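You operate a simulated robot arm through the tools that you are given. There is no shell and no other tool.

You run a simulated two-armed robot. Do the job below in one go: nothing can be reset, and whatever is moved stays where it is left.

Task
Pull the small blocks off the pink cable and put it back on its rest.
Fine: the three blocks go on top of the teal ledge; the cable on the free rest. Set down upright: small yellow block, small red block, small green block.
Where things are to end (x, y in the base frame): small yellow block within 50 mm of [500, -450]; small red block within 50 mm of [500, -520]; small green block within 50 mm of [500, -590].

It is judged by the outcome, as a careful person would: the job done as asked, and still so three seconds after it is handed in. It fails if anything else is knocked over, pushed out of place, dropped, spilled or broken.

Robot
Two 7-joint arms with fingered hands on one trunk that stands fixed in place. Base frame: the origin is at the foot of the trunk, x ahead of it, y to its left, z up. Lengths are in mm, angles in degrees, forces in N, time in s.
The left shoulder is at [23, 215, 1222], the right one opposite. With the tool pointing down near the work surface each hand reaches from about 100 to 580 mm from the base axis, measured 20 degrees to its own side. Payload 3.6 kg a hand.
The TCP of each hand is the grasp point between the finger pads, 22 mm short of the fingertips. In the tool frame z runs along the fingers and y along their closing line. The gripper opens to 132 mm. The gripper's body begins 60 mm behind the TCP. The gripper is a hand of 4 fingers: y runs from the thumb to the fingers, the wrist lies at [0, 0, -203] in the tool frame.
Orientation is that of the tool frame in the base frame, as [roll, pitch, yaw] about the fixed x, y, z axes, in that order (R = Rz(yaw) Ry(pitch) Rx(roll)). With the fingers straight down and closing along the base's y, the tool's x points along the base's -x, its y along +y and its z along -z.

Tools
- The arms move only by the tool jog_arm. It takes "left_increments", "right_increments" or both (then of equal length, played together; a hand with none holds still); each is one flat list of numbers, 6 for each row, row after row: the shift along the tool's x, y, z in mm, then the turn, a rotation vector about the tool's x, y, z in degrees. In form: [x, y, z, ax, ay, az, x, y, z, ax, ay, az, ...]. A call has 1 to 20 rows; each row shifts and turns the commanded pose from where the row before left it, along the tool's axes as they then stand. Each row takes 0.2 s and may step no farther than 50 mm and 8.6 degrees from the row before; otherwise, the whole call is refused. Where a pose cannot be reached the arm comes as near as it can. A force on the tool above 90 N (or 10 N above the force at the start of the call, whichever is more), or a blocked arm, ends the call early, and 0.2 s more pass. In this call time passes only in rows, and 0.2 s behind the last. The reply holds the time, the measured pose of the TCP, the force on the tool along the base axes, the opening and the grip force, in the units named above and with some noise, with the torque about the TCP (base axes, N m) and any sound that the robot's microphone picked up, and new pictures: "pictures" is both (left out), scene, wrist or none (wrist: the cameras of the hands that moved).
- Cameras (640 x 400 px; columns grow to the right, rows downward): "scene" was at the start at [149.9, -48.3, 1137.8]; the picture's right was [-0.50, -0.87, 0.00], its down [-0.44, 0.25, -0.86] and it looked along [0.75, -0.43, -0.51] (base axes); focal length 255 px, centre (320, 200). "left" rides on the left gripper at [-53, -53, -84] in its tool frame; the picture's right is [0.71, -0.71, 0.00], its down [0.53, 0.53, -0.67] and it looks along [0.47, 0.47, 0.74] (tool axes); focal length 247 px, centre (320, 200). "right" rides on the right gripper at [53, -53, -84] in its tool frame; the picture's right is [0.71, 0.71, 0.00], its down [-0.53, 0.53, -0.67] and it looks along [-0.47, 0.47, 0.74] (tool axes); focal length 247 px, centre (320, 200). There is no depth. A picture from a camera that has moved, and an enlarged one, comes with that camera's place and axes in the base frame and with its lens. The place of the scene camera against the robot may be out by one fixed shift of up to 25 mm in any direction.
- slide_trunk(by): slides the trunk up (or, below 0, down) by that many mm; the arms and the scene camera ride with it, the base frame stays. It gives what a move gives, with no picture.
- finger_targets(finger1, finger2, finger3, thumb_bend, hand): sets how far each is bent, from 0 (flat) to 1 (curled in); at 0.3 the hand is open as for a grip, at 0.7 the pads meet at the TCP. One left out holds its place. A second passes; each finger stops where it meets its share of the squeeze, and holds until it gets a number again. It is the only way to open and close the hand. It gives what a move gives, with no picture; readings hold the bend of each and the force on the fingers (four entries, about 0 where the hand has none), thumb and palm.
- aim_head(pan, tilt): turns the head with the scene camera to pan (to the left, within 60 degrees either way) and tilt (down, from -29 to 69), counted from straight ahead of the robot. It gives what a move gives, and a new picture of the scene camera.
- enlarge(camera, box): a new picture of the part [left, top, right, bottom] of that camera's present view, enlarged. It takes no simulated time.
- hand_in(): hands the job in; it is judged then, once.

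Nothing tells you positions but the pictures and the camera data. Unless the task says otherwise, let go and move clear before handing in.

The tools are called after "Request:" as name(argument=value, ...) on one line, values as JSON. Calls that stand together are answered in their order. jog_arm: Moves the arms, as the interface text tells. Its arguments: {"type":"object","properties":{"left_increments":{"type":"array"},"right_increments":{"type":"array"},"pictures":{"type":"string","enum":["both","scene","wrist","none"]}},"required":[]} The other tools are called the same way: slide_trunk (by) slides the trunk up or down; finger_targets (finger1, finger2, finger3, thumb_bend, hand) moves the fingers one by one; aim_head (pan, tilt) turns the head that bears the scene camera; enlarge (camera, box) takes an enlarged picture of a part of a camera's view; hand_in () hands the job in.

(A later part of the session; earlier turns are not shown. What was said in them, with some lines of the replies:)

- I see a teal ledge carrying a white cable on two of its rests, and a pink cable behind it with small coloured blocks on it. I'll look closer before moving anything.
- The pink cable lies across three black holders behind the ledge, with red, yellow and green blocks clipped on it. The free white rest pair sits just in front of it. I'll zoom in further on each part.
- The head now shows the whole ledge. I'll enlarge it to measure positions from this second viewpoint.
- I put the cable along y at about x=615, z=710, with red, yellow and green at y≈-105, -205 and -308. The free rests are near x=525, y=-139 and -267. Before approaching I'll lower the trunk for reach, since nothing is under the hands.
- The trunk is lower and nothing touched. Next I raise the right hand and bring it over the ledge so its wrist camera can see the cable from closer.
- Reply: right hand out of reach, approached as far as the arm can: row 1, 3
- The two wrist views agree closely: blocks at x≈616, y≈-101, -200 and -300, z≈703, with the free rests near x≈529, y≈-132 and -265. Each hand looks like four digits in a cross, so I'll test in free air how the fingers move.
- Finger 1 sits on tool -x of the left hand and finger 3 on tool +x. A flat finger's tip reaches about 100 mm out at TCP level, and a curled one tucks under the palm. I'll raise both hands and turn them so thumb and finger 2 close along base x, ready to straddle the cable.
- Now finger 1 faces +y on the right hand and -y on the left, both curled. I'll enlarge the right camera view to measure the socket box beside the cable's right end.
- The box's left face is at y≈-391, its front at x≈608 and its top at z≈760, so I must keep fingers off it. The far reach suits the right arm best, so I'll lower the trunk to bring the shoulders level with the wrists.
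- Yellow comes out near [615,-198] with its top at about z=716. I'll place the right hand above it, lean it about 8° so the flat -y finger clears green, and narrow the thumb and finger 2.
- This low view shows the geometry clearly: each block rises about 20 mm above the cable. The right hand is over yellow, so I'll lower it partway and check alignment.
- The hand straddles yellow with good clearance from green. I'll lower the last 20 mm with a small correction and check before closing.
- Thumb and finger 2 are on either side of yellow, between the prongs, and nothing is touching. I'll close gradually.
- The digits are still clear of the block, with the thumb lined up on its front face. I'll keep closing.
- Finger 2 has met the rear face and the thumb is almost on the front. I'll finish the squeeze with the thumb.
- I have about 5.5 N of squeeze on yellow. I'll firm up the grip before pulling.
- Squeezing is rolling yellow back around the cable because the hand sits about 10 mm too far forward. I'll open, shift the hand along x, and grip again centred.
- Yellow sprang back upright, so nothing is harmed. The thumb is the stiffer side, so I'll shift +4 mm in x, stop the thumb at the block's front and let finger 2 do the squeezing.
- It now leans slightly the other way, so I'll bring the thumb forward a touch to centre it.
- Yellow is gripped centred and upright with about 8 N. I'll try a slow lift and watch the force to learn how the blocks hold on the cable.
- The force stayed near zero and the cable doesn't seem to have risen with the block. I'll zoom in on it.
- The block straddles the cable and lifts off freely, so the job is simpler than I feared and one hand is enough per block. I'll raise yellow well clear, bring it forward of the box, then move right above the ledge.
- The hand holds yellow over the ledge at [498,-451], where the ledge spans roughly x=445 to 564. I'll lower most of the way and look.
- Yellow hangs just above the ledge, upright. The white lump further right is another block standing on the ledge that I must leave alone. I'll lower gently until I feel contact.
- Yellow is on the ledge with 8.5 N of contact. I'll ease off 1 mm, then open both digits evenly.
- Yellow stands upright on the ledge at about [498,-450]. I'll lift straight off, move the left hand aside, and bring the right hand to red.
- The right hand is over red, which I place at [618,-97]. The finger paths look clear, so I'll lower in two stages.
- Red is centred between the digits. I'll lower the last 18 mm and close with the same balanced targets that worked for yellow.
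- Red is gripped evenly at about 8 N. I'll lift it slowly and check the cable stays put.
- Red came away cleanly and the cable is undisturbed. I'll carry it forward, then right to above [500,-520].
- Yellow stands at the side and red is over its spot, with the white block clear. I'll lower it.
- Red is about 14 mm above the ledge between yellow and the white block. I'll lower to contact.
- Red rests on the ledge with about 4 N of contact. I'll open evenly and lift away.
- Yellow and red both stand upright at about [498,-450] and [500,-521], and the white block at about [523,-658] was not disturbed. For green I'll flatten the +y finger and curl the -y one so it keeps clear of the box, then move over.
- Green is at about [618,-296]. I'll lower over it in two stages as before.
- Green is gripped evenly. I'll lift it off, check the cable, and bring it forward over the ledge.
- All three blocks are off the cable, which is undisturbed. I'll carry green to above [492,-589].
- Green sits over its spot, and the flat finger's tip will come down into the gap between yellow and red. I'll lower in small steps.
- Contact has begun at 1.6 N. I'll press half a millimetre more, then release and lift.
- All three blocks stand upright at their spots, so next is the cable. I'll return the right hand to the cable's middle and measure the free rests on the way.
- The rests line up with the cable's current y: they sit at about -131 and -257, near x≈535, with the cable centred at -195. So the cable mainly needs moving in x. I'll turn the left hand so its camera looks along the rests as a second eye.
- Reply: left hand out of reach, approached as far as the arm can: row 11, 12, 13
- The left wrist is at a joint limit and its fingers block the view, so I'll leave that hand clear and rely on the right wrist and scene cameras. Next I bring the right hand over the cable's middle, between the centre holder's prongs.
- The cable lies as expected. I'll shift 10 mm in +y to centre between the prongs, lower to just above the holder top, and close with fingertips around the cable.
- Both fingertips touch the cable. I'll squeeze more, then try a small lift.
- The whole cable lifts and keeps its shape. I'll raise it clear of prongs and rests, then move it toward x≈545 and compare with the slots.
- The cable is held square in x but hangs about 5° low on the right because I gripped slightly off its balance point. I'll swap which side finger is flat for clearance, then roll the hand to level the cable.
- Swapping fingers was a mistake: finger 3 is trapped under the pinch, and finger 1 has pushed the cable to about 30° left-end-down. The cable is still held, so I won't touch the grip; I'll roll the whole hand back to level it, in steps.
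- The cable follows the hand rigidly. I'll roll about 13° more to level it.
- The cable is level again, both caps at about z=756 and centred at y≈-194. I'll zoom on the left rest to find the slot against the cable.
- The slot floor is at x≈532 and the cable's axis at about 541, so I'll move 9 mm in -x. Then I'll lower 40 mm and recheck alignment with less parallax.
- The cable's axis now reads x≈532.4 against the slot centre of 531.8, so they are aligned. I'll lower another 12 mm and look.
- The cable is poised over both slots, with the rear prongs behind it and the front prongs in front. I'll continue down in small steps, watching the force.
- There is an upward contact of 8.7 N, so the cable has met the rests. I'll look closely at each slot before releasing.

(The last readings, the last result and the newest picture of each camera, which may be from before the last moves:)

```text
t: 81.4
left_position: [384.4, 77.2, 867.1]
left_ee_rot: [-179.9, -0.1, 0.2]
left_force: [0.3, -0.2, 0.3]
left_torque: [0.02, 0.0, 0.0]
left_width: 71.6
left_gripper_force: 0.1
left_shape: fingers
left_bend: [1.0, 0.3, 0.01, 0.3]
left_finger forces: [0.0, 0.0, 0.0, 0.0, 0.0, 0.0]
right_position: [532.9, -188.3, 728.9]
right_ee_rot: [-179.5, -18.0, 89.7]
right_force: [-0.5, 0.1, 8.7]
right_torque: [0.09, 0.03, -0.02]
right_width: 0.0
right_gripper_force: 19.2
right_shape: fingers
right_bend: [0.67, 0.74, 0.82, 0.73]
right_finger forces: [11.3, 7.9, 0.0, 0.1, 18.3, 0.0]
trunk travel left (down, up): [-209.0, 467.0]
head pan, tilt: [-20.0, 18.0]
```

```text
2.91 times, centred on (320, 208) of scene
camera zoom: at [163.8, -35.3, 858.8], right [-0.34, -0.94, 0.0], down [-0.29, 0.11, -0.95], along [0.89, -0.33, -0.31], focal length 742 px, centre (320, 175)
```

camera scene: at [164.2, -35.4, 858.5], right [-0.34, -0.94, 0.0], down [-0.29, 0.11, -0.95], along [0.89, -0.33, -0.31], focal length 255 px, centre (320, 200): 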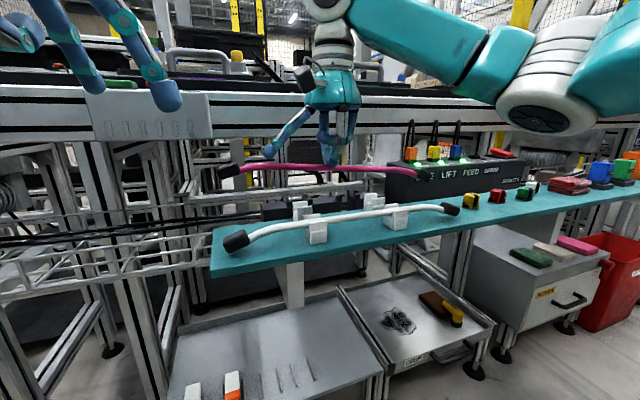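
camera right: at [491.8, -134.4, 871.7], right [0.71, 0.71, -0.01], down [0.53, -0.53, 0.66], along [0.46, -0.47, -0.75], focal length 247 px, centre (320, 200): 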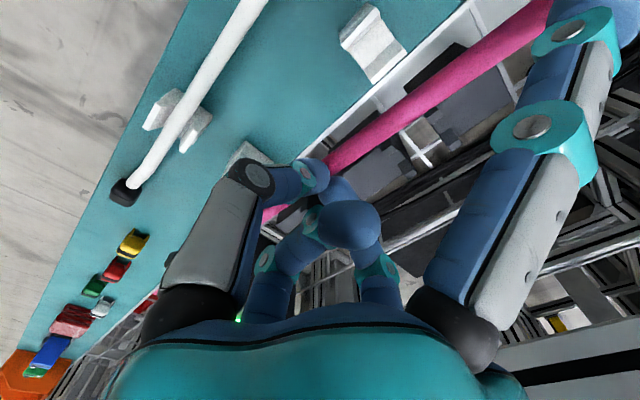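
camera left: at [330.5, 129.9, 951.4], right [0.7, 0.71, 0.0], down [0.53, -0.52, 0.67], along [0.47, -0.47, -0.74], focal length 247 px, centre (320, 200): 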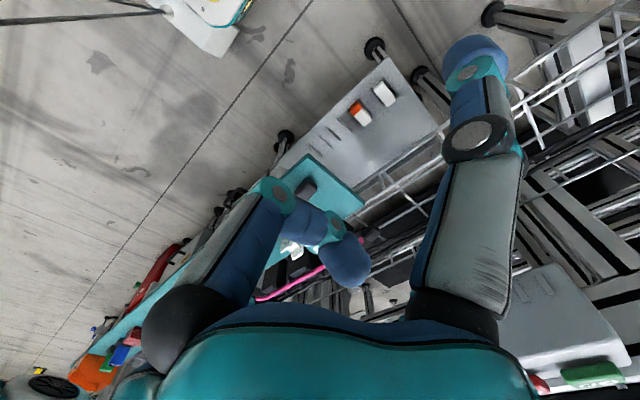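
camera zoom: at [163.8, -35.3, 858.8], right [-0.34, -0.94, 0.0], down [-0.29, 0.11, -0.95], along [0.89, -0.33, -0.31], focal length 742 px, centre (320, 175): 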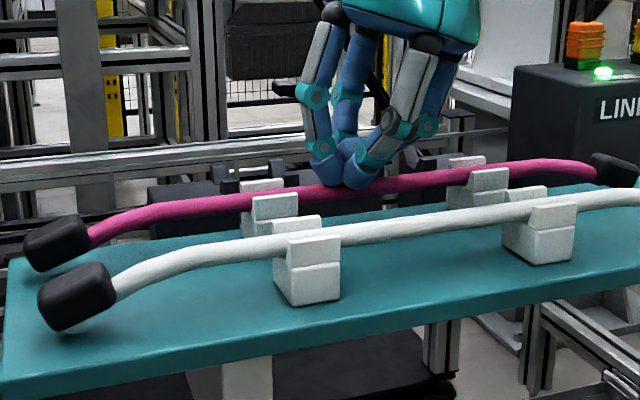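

Both slots hold the cable, and it sits as deep as the white one does in its own rests. I'll ease the preload and tuck finger 3 back in. Then I'll open thumb and finger 2 only a little so they stay clear of the rests and the white cable.

Request:
jog_arm(right_increments=[0.3, 0, -1, 0, 0, 0], pictures="none")

Request:
finger_targets(hand="right", finger3=1)

Request:
enlarge(camera="scene", box=[210, 140, 430, 277])

```text
t: 81.8
left_position: [383.6, 76.7, 866.3]
left_ee_rot: [180.0, 0.0, 0.2]
left_force: [-0.2, -0.8, -0.2]
left_torque: [-0.03, 0.01, 0.0]
left_width: 71.6
left_gripper_force: 0.1
left_shape: fingers
left_bend: [1.0, 0.3, 0.01, 0.3]
left_finger forces: [0.0, 0.0, 0.0, 0.0, 0.0, 0.0]
right_position: [532.8, -188.1, 728.8]
right_ee_rot: [-179.3, -17.9, 89.7]
right_force: [1.7, -0.1, 7.3]
right_torque: [0.07, -0.04, -0.05]
right_width: 0.0
right_gripper_force: 4.4
right_shape: fingers
right_bend: [0.67, 0.74, 0.82, 0.73]
right_finger forces: [0.1, 8.9, 0.1, 0.1, 0.0, 0.0]
trunk travel left (down, up): [-209.0, 467.0]
head pan, tilt: [-20.0, 18.0]
```

```text
t: 82.8
left_position: [384.3, 76.9, 866.8]
left_ee_rot: [179.9, -0.1, 0.3]
left_force: [-0.4, 0.1, 0.3]
left_torque: [0.0, 0.03, 0.03]
left_width: 71.7
left_gripper_force: 0.1
left_shape: fingers
left_bend: [1.0, 0.3, 0.01, 0.3]
left_finger forces: [0.0, 0.0, 0.1, 0.1, 0.0, 0.0]
right_position: [532.5, -188.4, 728.8]
right_ee_rot: [-179.3, -18.0, 89.7]
right_force: [2.8, -0.1, 9.4]
right_torque: [0.09, -0.03, -0.06]
right_width: 0.1
right_gripper_force: 16.4
right_shape: fingers
right_bend: [0.72, 0.74, 1.0, 0.74]
right_finger forces: [11.3, 10.9, 0.0, 0.0, 11.7, 0.1]
trunk travel left (down, up): [-209.0, 467.0]
head pan, tilt: [-20.0, 18.0]
```

```text
2.91 times, centred on (320, 208) of scene
camera zoom: at [163.8, -35.3, 858.6], right [-0.34, -0.94, 0.0], down [-0.29, 0.11, -0.95], along [0.89, -0.33, -0.31], focal length 742 px, centre (320, 175)
```

zoom: 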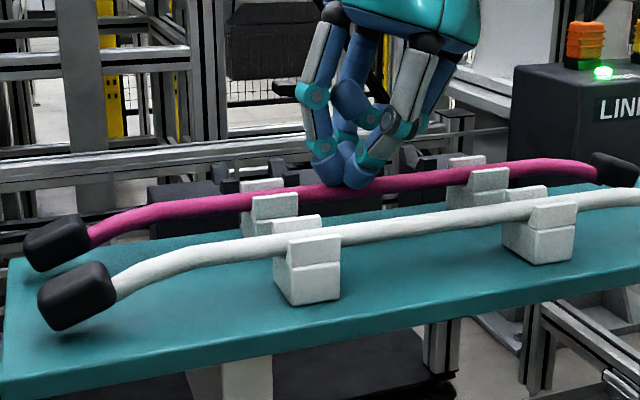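

Request:
finger_targets(hand="right", finger1=0.66)

Request:
finger_targets(hand="right", finger2=0.6, thumb_bend=0.6)

Request:
enlarge(camera="scene", box=[260, 150, 420, 250])

Request:
enlarge(camera="right", box=[220, 40, 480, 203])

```text
t: 83.8
left_position: [383.6, 77.2, 867.4]
left_ee_rot: [180.0, -0.1, 0.3]
left_force: [0.3, 0.1, 0.1]
left_torque: [-0.03, 0.03, 0.0]
left_width: 71.4
left_gripper_force: 0.1
left_shape: fingers
left_bend: [1.0, 0.3, 0.01, 0.3]
left_finger forces: [0.0, 0.1, 0.1, 0.0, 0.1, 0.0]
right_position: [533.4, -188.3, 729.3]
right_ee_rot: [-179.3, -18.0, 89.7]
right_force: [3.6, -1.8, 11.4]
right_torque: [0.14, -0.06, -0.04]
right_width: 0.2
right_gripper_force: 17.4
right_shape: fingers
right_bend: [0.67, 0.74, 1.0, 0.74]
right_finger forces: [14.6, 9.9, 0.0, 0.0, 10.3, 0.0]
trunk travel left (down, up): [-209.0, 467.0]
head pan, tilt: [-20.0, 18.0]
```

```text
t: 84.8
left_position: [382.6, 77.8, 867.0]
left_ee_rot: [179.9, -0.1, 0.2]
left_force: [-0.1, 0.8, -0.1]
left_torque: [0.03, 0.01, -0.03]
left_width: 71.6
left_gripper_force: 0.1
left_shape: fingers
left_bend: [1.0, 0.3, 0.01, 0.3]
left_finger forces: [0.0, 0.0, 0.0, 0.0, 0.1, 0.1]
right_position: [533.3, -188.5, 730.7]
right_ee_rot: [-179.2, -18.0, 89.7]
right_force: [-1.7, -3.5, 16.6]
right_torque: [0.14, -0.03, -0.04]
right_width: 10.1
right_gripper_force: 8.6
right_shape: fingers
right_bend: [0.67, 0.73, 1.0, 0.6]
right_finger forces: [8.5, 8.6, 0.0, 0.0, 0.1, 0.0]
trunk travel left (down, up): [-209.0, 467.0]
head pan, tilt: [-20.0, 18.0]
```

```text
4.00 times, centred on (340, 200) of scene
camera zoom: at [163.0, -35.3, 858.8], right [-0.34, -0.94, 0.0], down [-0.29, 0.11, -0.95], along [0.89, -0.33, -0.31], focal length 1020 px, centre (240, 200)
```

zoom: 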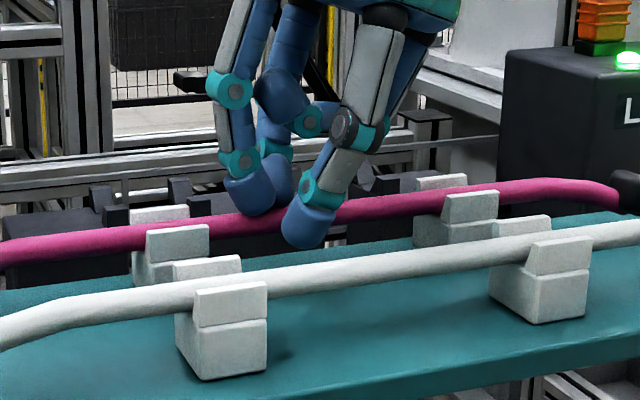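

```text
2.45 times, centred on (350, 122) of right
camera zoom: at [479.8, -162.1, 825.9], right [0.71, 0.67, 0.21], down [0.53, -0.71, 0.47], along [0.46, -0.22, -0.86], focal length 606 px, centre (246, 393)
```

zoom: 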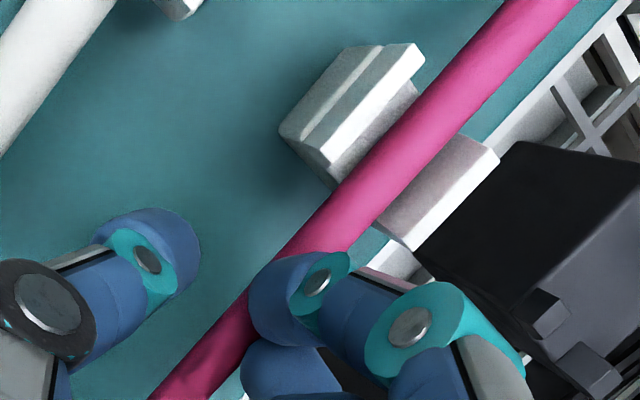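

The thumb is off, but fingers 1 and 2 are still bearing on each other and on the cable, with about 16 N of upward reaction. I'll ease the hand up a few millimetres to unload and check the cable stays in its slots.

Request:
jog_arm(right_increments=[1.2, 0, -3.8, 0, 0, 0], pictures="none")

Request:
enlarge(camera="scene", box=[300, 160, 364, 200])

Request:
enlarge(camera="right", box=[260, 120, 420, 220])

Request:
enlarge(camera="scene", box=[210, 140, 430, 277])

```text
t: 85.2
left_position: [383.2, 76.6, 867.5]
left_ee_rot: [-180.0, 0.0, 0.1]
left_force: [0.4, 0.1, -0.6]
left_torque: [0.02, 0.03, -0.02]
left_width: 71.6
left_gripper_force: 0.1
left_shape: fingers
left_bend: [1.0, 0.3, 0.01, 0.3]
left_finger forces: [0.0, 0.0, 0.0, 0.1, 0.1, 0.0]
right_position: [532.7, -187.5, 729.9]
right_ee_rot: [-179.0, -17.9, 89.6]
right_force: [-1.2, -1.4, 4.0]
right_torque: [0.02, 0.03, 0.02]
right_width: 10.0
right_gripper_force: 2.1
right_shape: fingers
right_bend: [0.67, 0.6, 1.0, 0.6]
right_finger forces: [3.9, 0.1, 0.1, 0.0, 0.0, 0.0]
trunk travel left (down, up): [-209.0, 467.0]
head pan, tilt: [-20.0, 18.0]
```

```text
10.00 times, centred on (332, 180) of scene
camera zoom: at [163.8, -35.4, 858.3], right [-0.34, -0.94, 0.0], down [-0.29, 0.11, -0.95], along [0.89, -0.33, -0.31], focal length 2550 px, centre (200, 400)
```

zoom: 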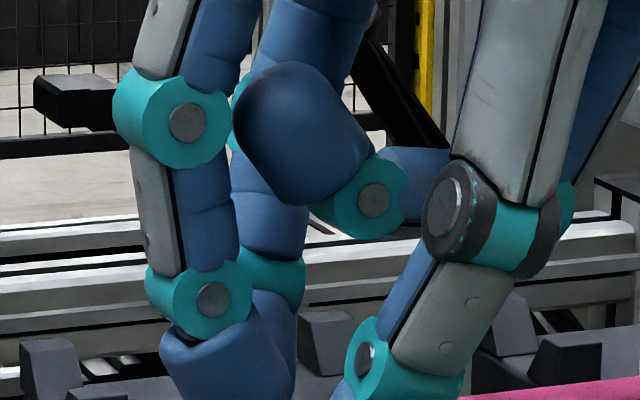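

```text
4.00 times, centred on (340, 170) of right
camera zoom: at [480.7, -161.6, 826.4], right [0.71, 0.67, 0.2], down [0.53, -0.71, 0.47], along [0.46, -0.22, -0.86], focal length 988 px, centre (240, 320)
```

zoom: 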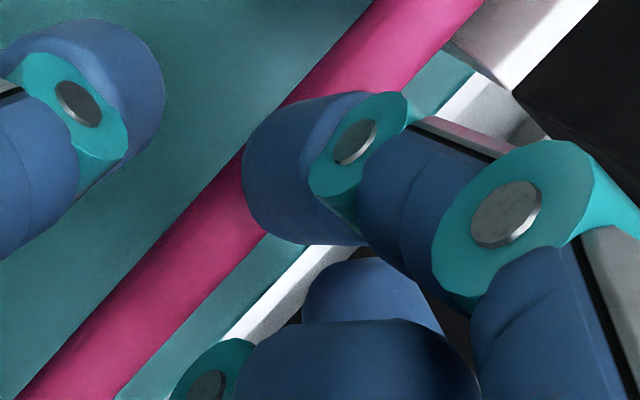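

```text
2.91 times, centred on (320, 208) of scene
camera zoom: at [163.8, -35.4, 858.3], right [-0.34, -0.94, 0.0], down [-0.29, 0.11, -0.95], along [0.89, -0.33, -0.31], focal length 742 px, centre (320, 175)
```

zoom: 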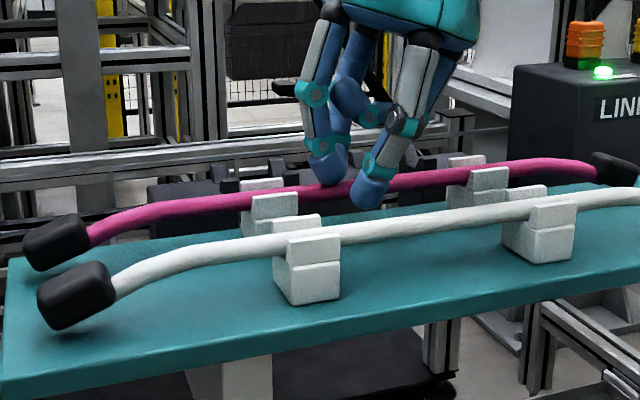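

Finger 2 has come free, and only finger 1 rests lightly on top of the cable, which sits in its slots. I'll lift straight up.

Request:
jog_arm(right_increments=[2.5, 0, -7.6, 0, 0, 0, 4.6, 0, -14.3, 0, 0, 0], pictures="none")

Request:
enlarge(camera="scene", box=[210, 140, 430, 277])

```text
t: 85.8
left_position: [384.2, 76.8, 866.4]
left_ee_rot: [180.0, 0.0, 0.2]
left_force: [-0.2, 0.6, -0.6]
left_torque: [0.03, 0.04, 0.01]
left_width: 71.9
left_gripper_force: 0.1
left_shape: fingers
left_bend: [1.0, 0.3, 0.01, 0.3]
left_finger forces: [0.1, 0.0, 0.1, 0.0, 0.0, 0.0]
right_position: [534.6, -187.7, 754.4]
right_ee_rot: [-179.2, -18.0, 89.6]
right_force: [-0.1, 0.6, 0.0]
right_torque: [-0.02, -0.01, 0.03]
right_width: 10.7
right_gripper_force: 0.0
right_shape: fingers
right_bend: [0.66, 0.6, 1.0, 0.6]
right_finger forces: [0.0, 0.0, 0.1, 0.1, 0.0, 0.0]
trunk travel left (down, up): [-209.0, 467.0]
head pan, tilt: [-20.0, 18.0]
```

```text
2.91 times, centred on (320, 208) of scene
camera zoom: at [164.2, -35.4, 858.4], right [-0.34, -0.94, 0.0], down [-0.29, 0.11, -0.95], along [0.89, -0.33, -0.31], focal length 742 px, centre (320, 175)
```

zoom: 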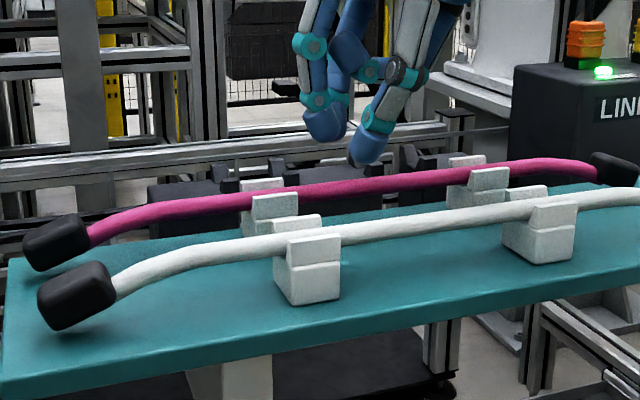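

The cable stays seated on both free rests. I'll raise the right hand well clear and draw it back, then inspect everything.

Request:
jog_arm(right_increments=[12, 0, -38, 0, 0, 0, 12, 0, -38, 0, 0, 0, 9, 0, -28, 0, 0, 0, 0, -30, 0, 0, 0, 0, 0, -40, 0, 0, 0, 0, 0, -40, 0, 0, 0, 0], pictures="both")

Request:
enlarge(camera="scene", box=[210, 150, 370, 250])

Request:
enlarge(camera="scene", box=[330, 150, 570, 300])

Request:
enlarge(camera="right", box=[120, 0, 520, 250])

```text
t: 87.2
left_position: [384.4, 76.9, 866.4]
left_ee_rot: [180.0, 0.0, 0.2]
left_force: [-0.3, 0.1, -1.0]
left_torque: [0.0, 0.03, -0.01]
left_width: 71.6
left_gripper_force: 0.1
left_shape: fingers
left_bend: [1.0, 0.3, 0.01, 0.3]
left_finger forces: [0.0, 0.0, 0.0, 0.1, 0.0, 0.0]
right_position: [426.9, -188.7, 864.0]
right_ee_rot: [-179.2, -18.0, 89.6]
right_force: [-0.5, 0.5, -0.5]
right_torque: [-0.02, 0.0, 0.03]
right_width: 10.6
right_gripper_force: 0.1
right_shape: fingers
right_bend: [0.66, 0.6, 1.0, 0.6]
right_finger forces: [0.0, 0.1, 0.1, 0.1, 0.1, 0.0]
trunk travel left (down, up): [-209.0, 467.0]
head pan, tilt: [-20.0, 18.0]
camera scene: at [164.1, -35.4, 858.6], right [-0.34, -0.94, 0.0], down [-0.29, 0.11, -0.95], along [0.89, -0.33, -0.31], focal length 255 px, centre (320, 200)
camera right: at [374.4, -162.9, 959.6], right [0.71, 0.67, 0.21], down [0.53, -0.71, 0.47], along [0.46, -0.22, -0.86], focal length 247 px, centre (320, 200)
```

scene: 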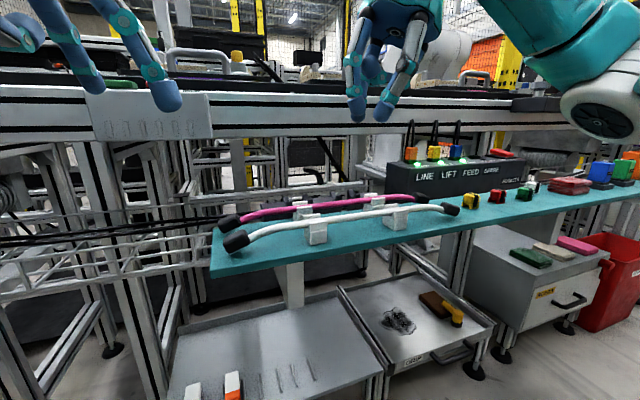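
right: 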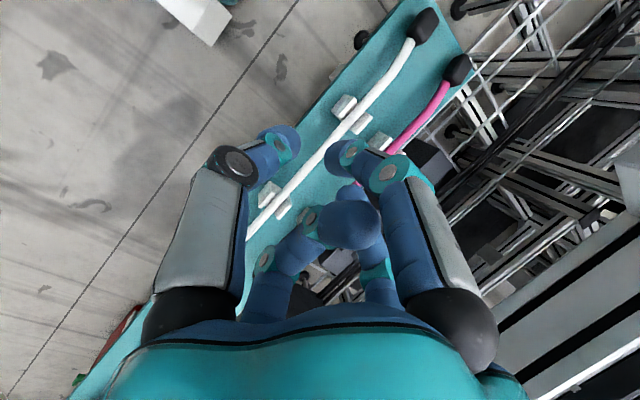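

```text
4.00 times, centred on (290, 200) of scene
camera zoom: at [164.1, -35.4, 858.6], right [-0.34, -0.94, 0.0], down [-0.29, 0.11, -0.95], along [0.89, -0.33, -0.31], focal length 1020 px, centre (440, 200)
```

zoom: 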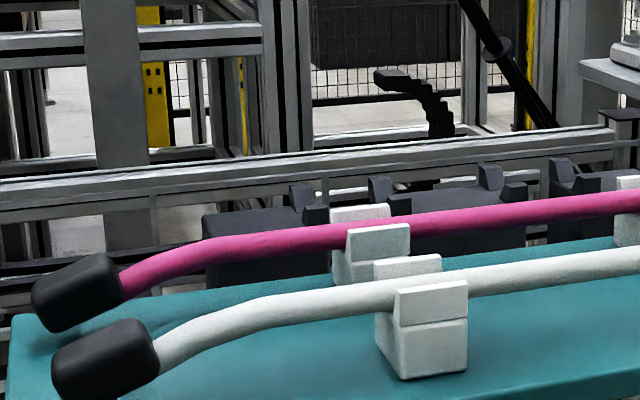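

```text
2.67 times, centred on (450, 225) of scene
camera zoom: at [164.1, -35.4, 858.6], right [-0.34, -0.94, 0.0], down [-0.29, 0.11, -0.95], along [0.89, -0.33, -0.31], focal length 680 px, centre (-27, 133)
```

zoom: 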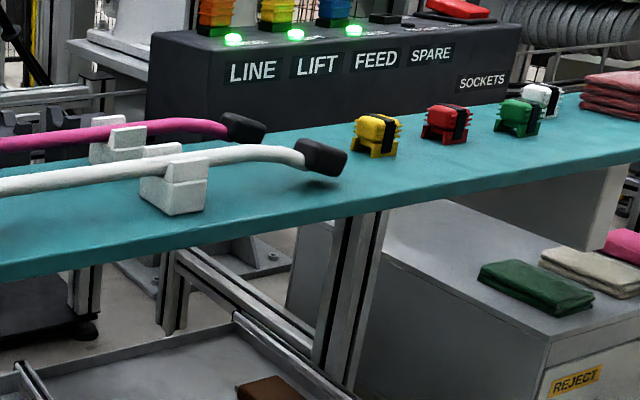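

```text
1.60 times, centred on (320, 125) of right
camera zoom: at [374.4, -162.9, 959.6], right [0.71, 0.67, 0.21], down [0.53, -0.71, 0.47], along [0.46, -0.22, -0.86], focal length 395 px, centre (320, 320)
```

zoom: 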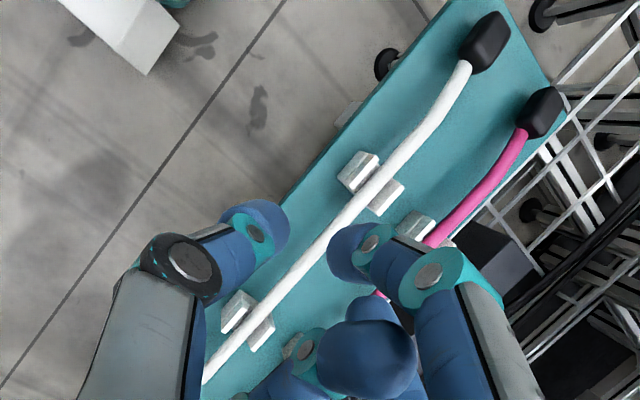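

Everything looks in place. One last close check that the cable is seated in both slots, then I'll hand in.

Request:
enlarge(camera="scene", box=[284, 185, 340, 220])

Request:
enlarge(camera="scene", box=[354, 180, 410, 215])

```text
11.43 times, centred on (312, 202) of scene
camera zoom: at [164.1, -35.4, 858.6], right [-0.34, -0.94, 0.0], down [-0.29, 0.11, -0.95], along [0.89, -0.33, -0.31], focal length 2915 px, centre (411, 171)
```

zoom: 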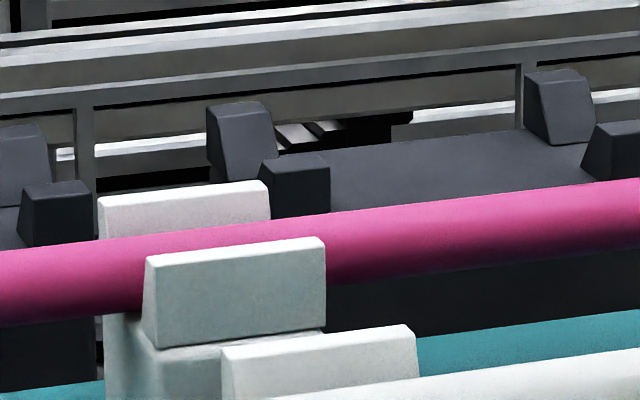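

```text
11.43 times, centred on (382, 198) of scene
camera zoom: at [164.1, -35.4, 858.6], right [-0.34, -0.94, 0.0], down [-0.29, 0.11, -0.95], along [0.89, -0.33, -0.31], focal length 2915 px, centre (-389, 229)
```

zoom: 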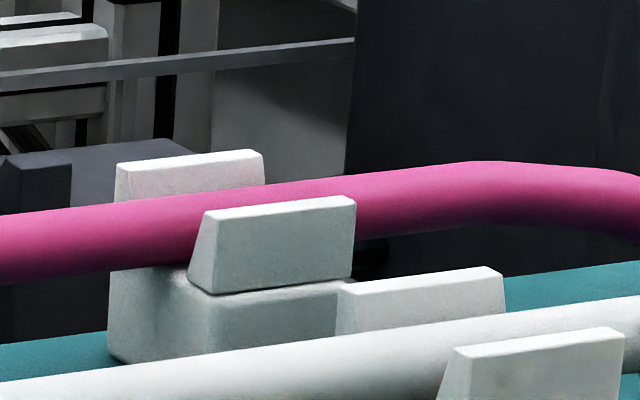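

The pink cable sits between the prongs of both free rests, and yellow, red and green stand upright on the ledge at their spots. Both hands are clear, so I'm handing in.

Request:
hand_in()

```text
The job is handed in.
```

The job is done and handed in. All three blocks are off the pink cable and standing upright on the teal ledge, and the cable is on the free rest.

| Item | Where it ended (x, y, mm) | Target |
|---|---|---|
| Small yellow block | about [498, -450] | [500, -450] |
| Small red block | about [500, -521] | [500, -520] |
| Small green block | about [493, -588] | [500, -590] |
| Pink cable | between the prongs of both free rests | free rest |

The block positions are where the hand let go of each one. I then checked by camera that they stand upright and that the cable sits in both slots.

- **Cable tilt:** While I was carrying the cable, moving two side fingers tipped it to about 30°, left end down. It stayed in the grip, and I levelled the hand before setting it down. I saw no contact with anything else.
- **Nothing else moved:** In the last pictures the white cable, the white block and the socket box looked unmoved.
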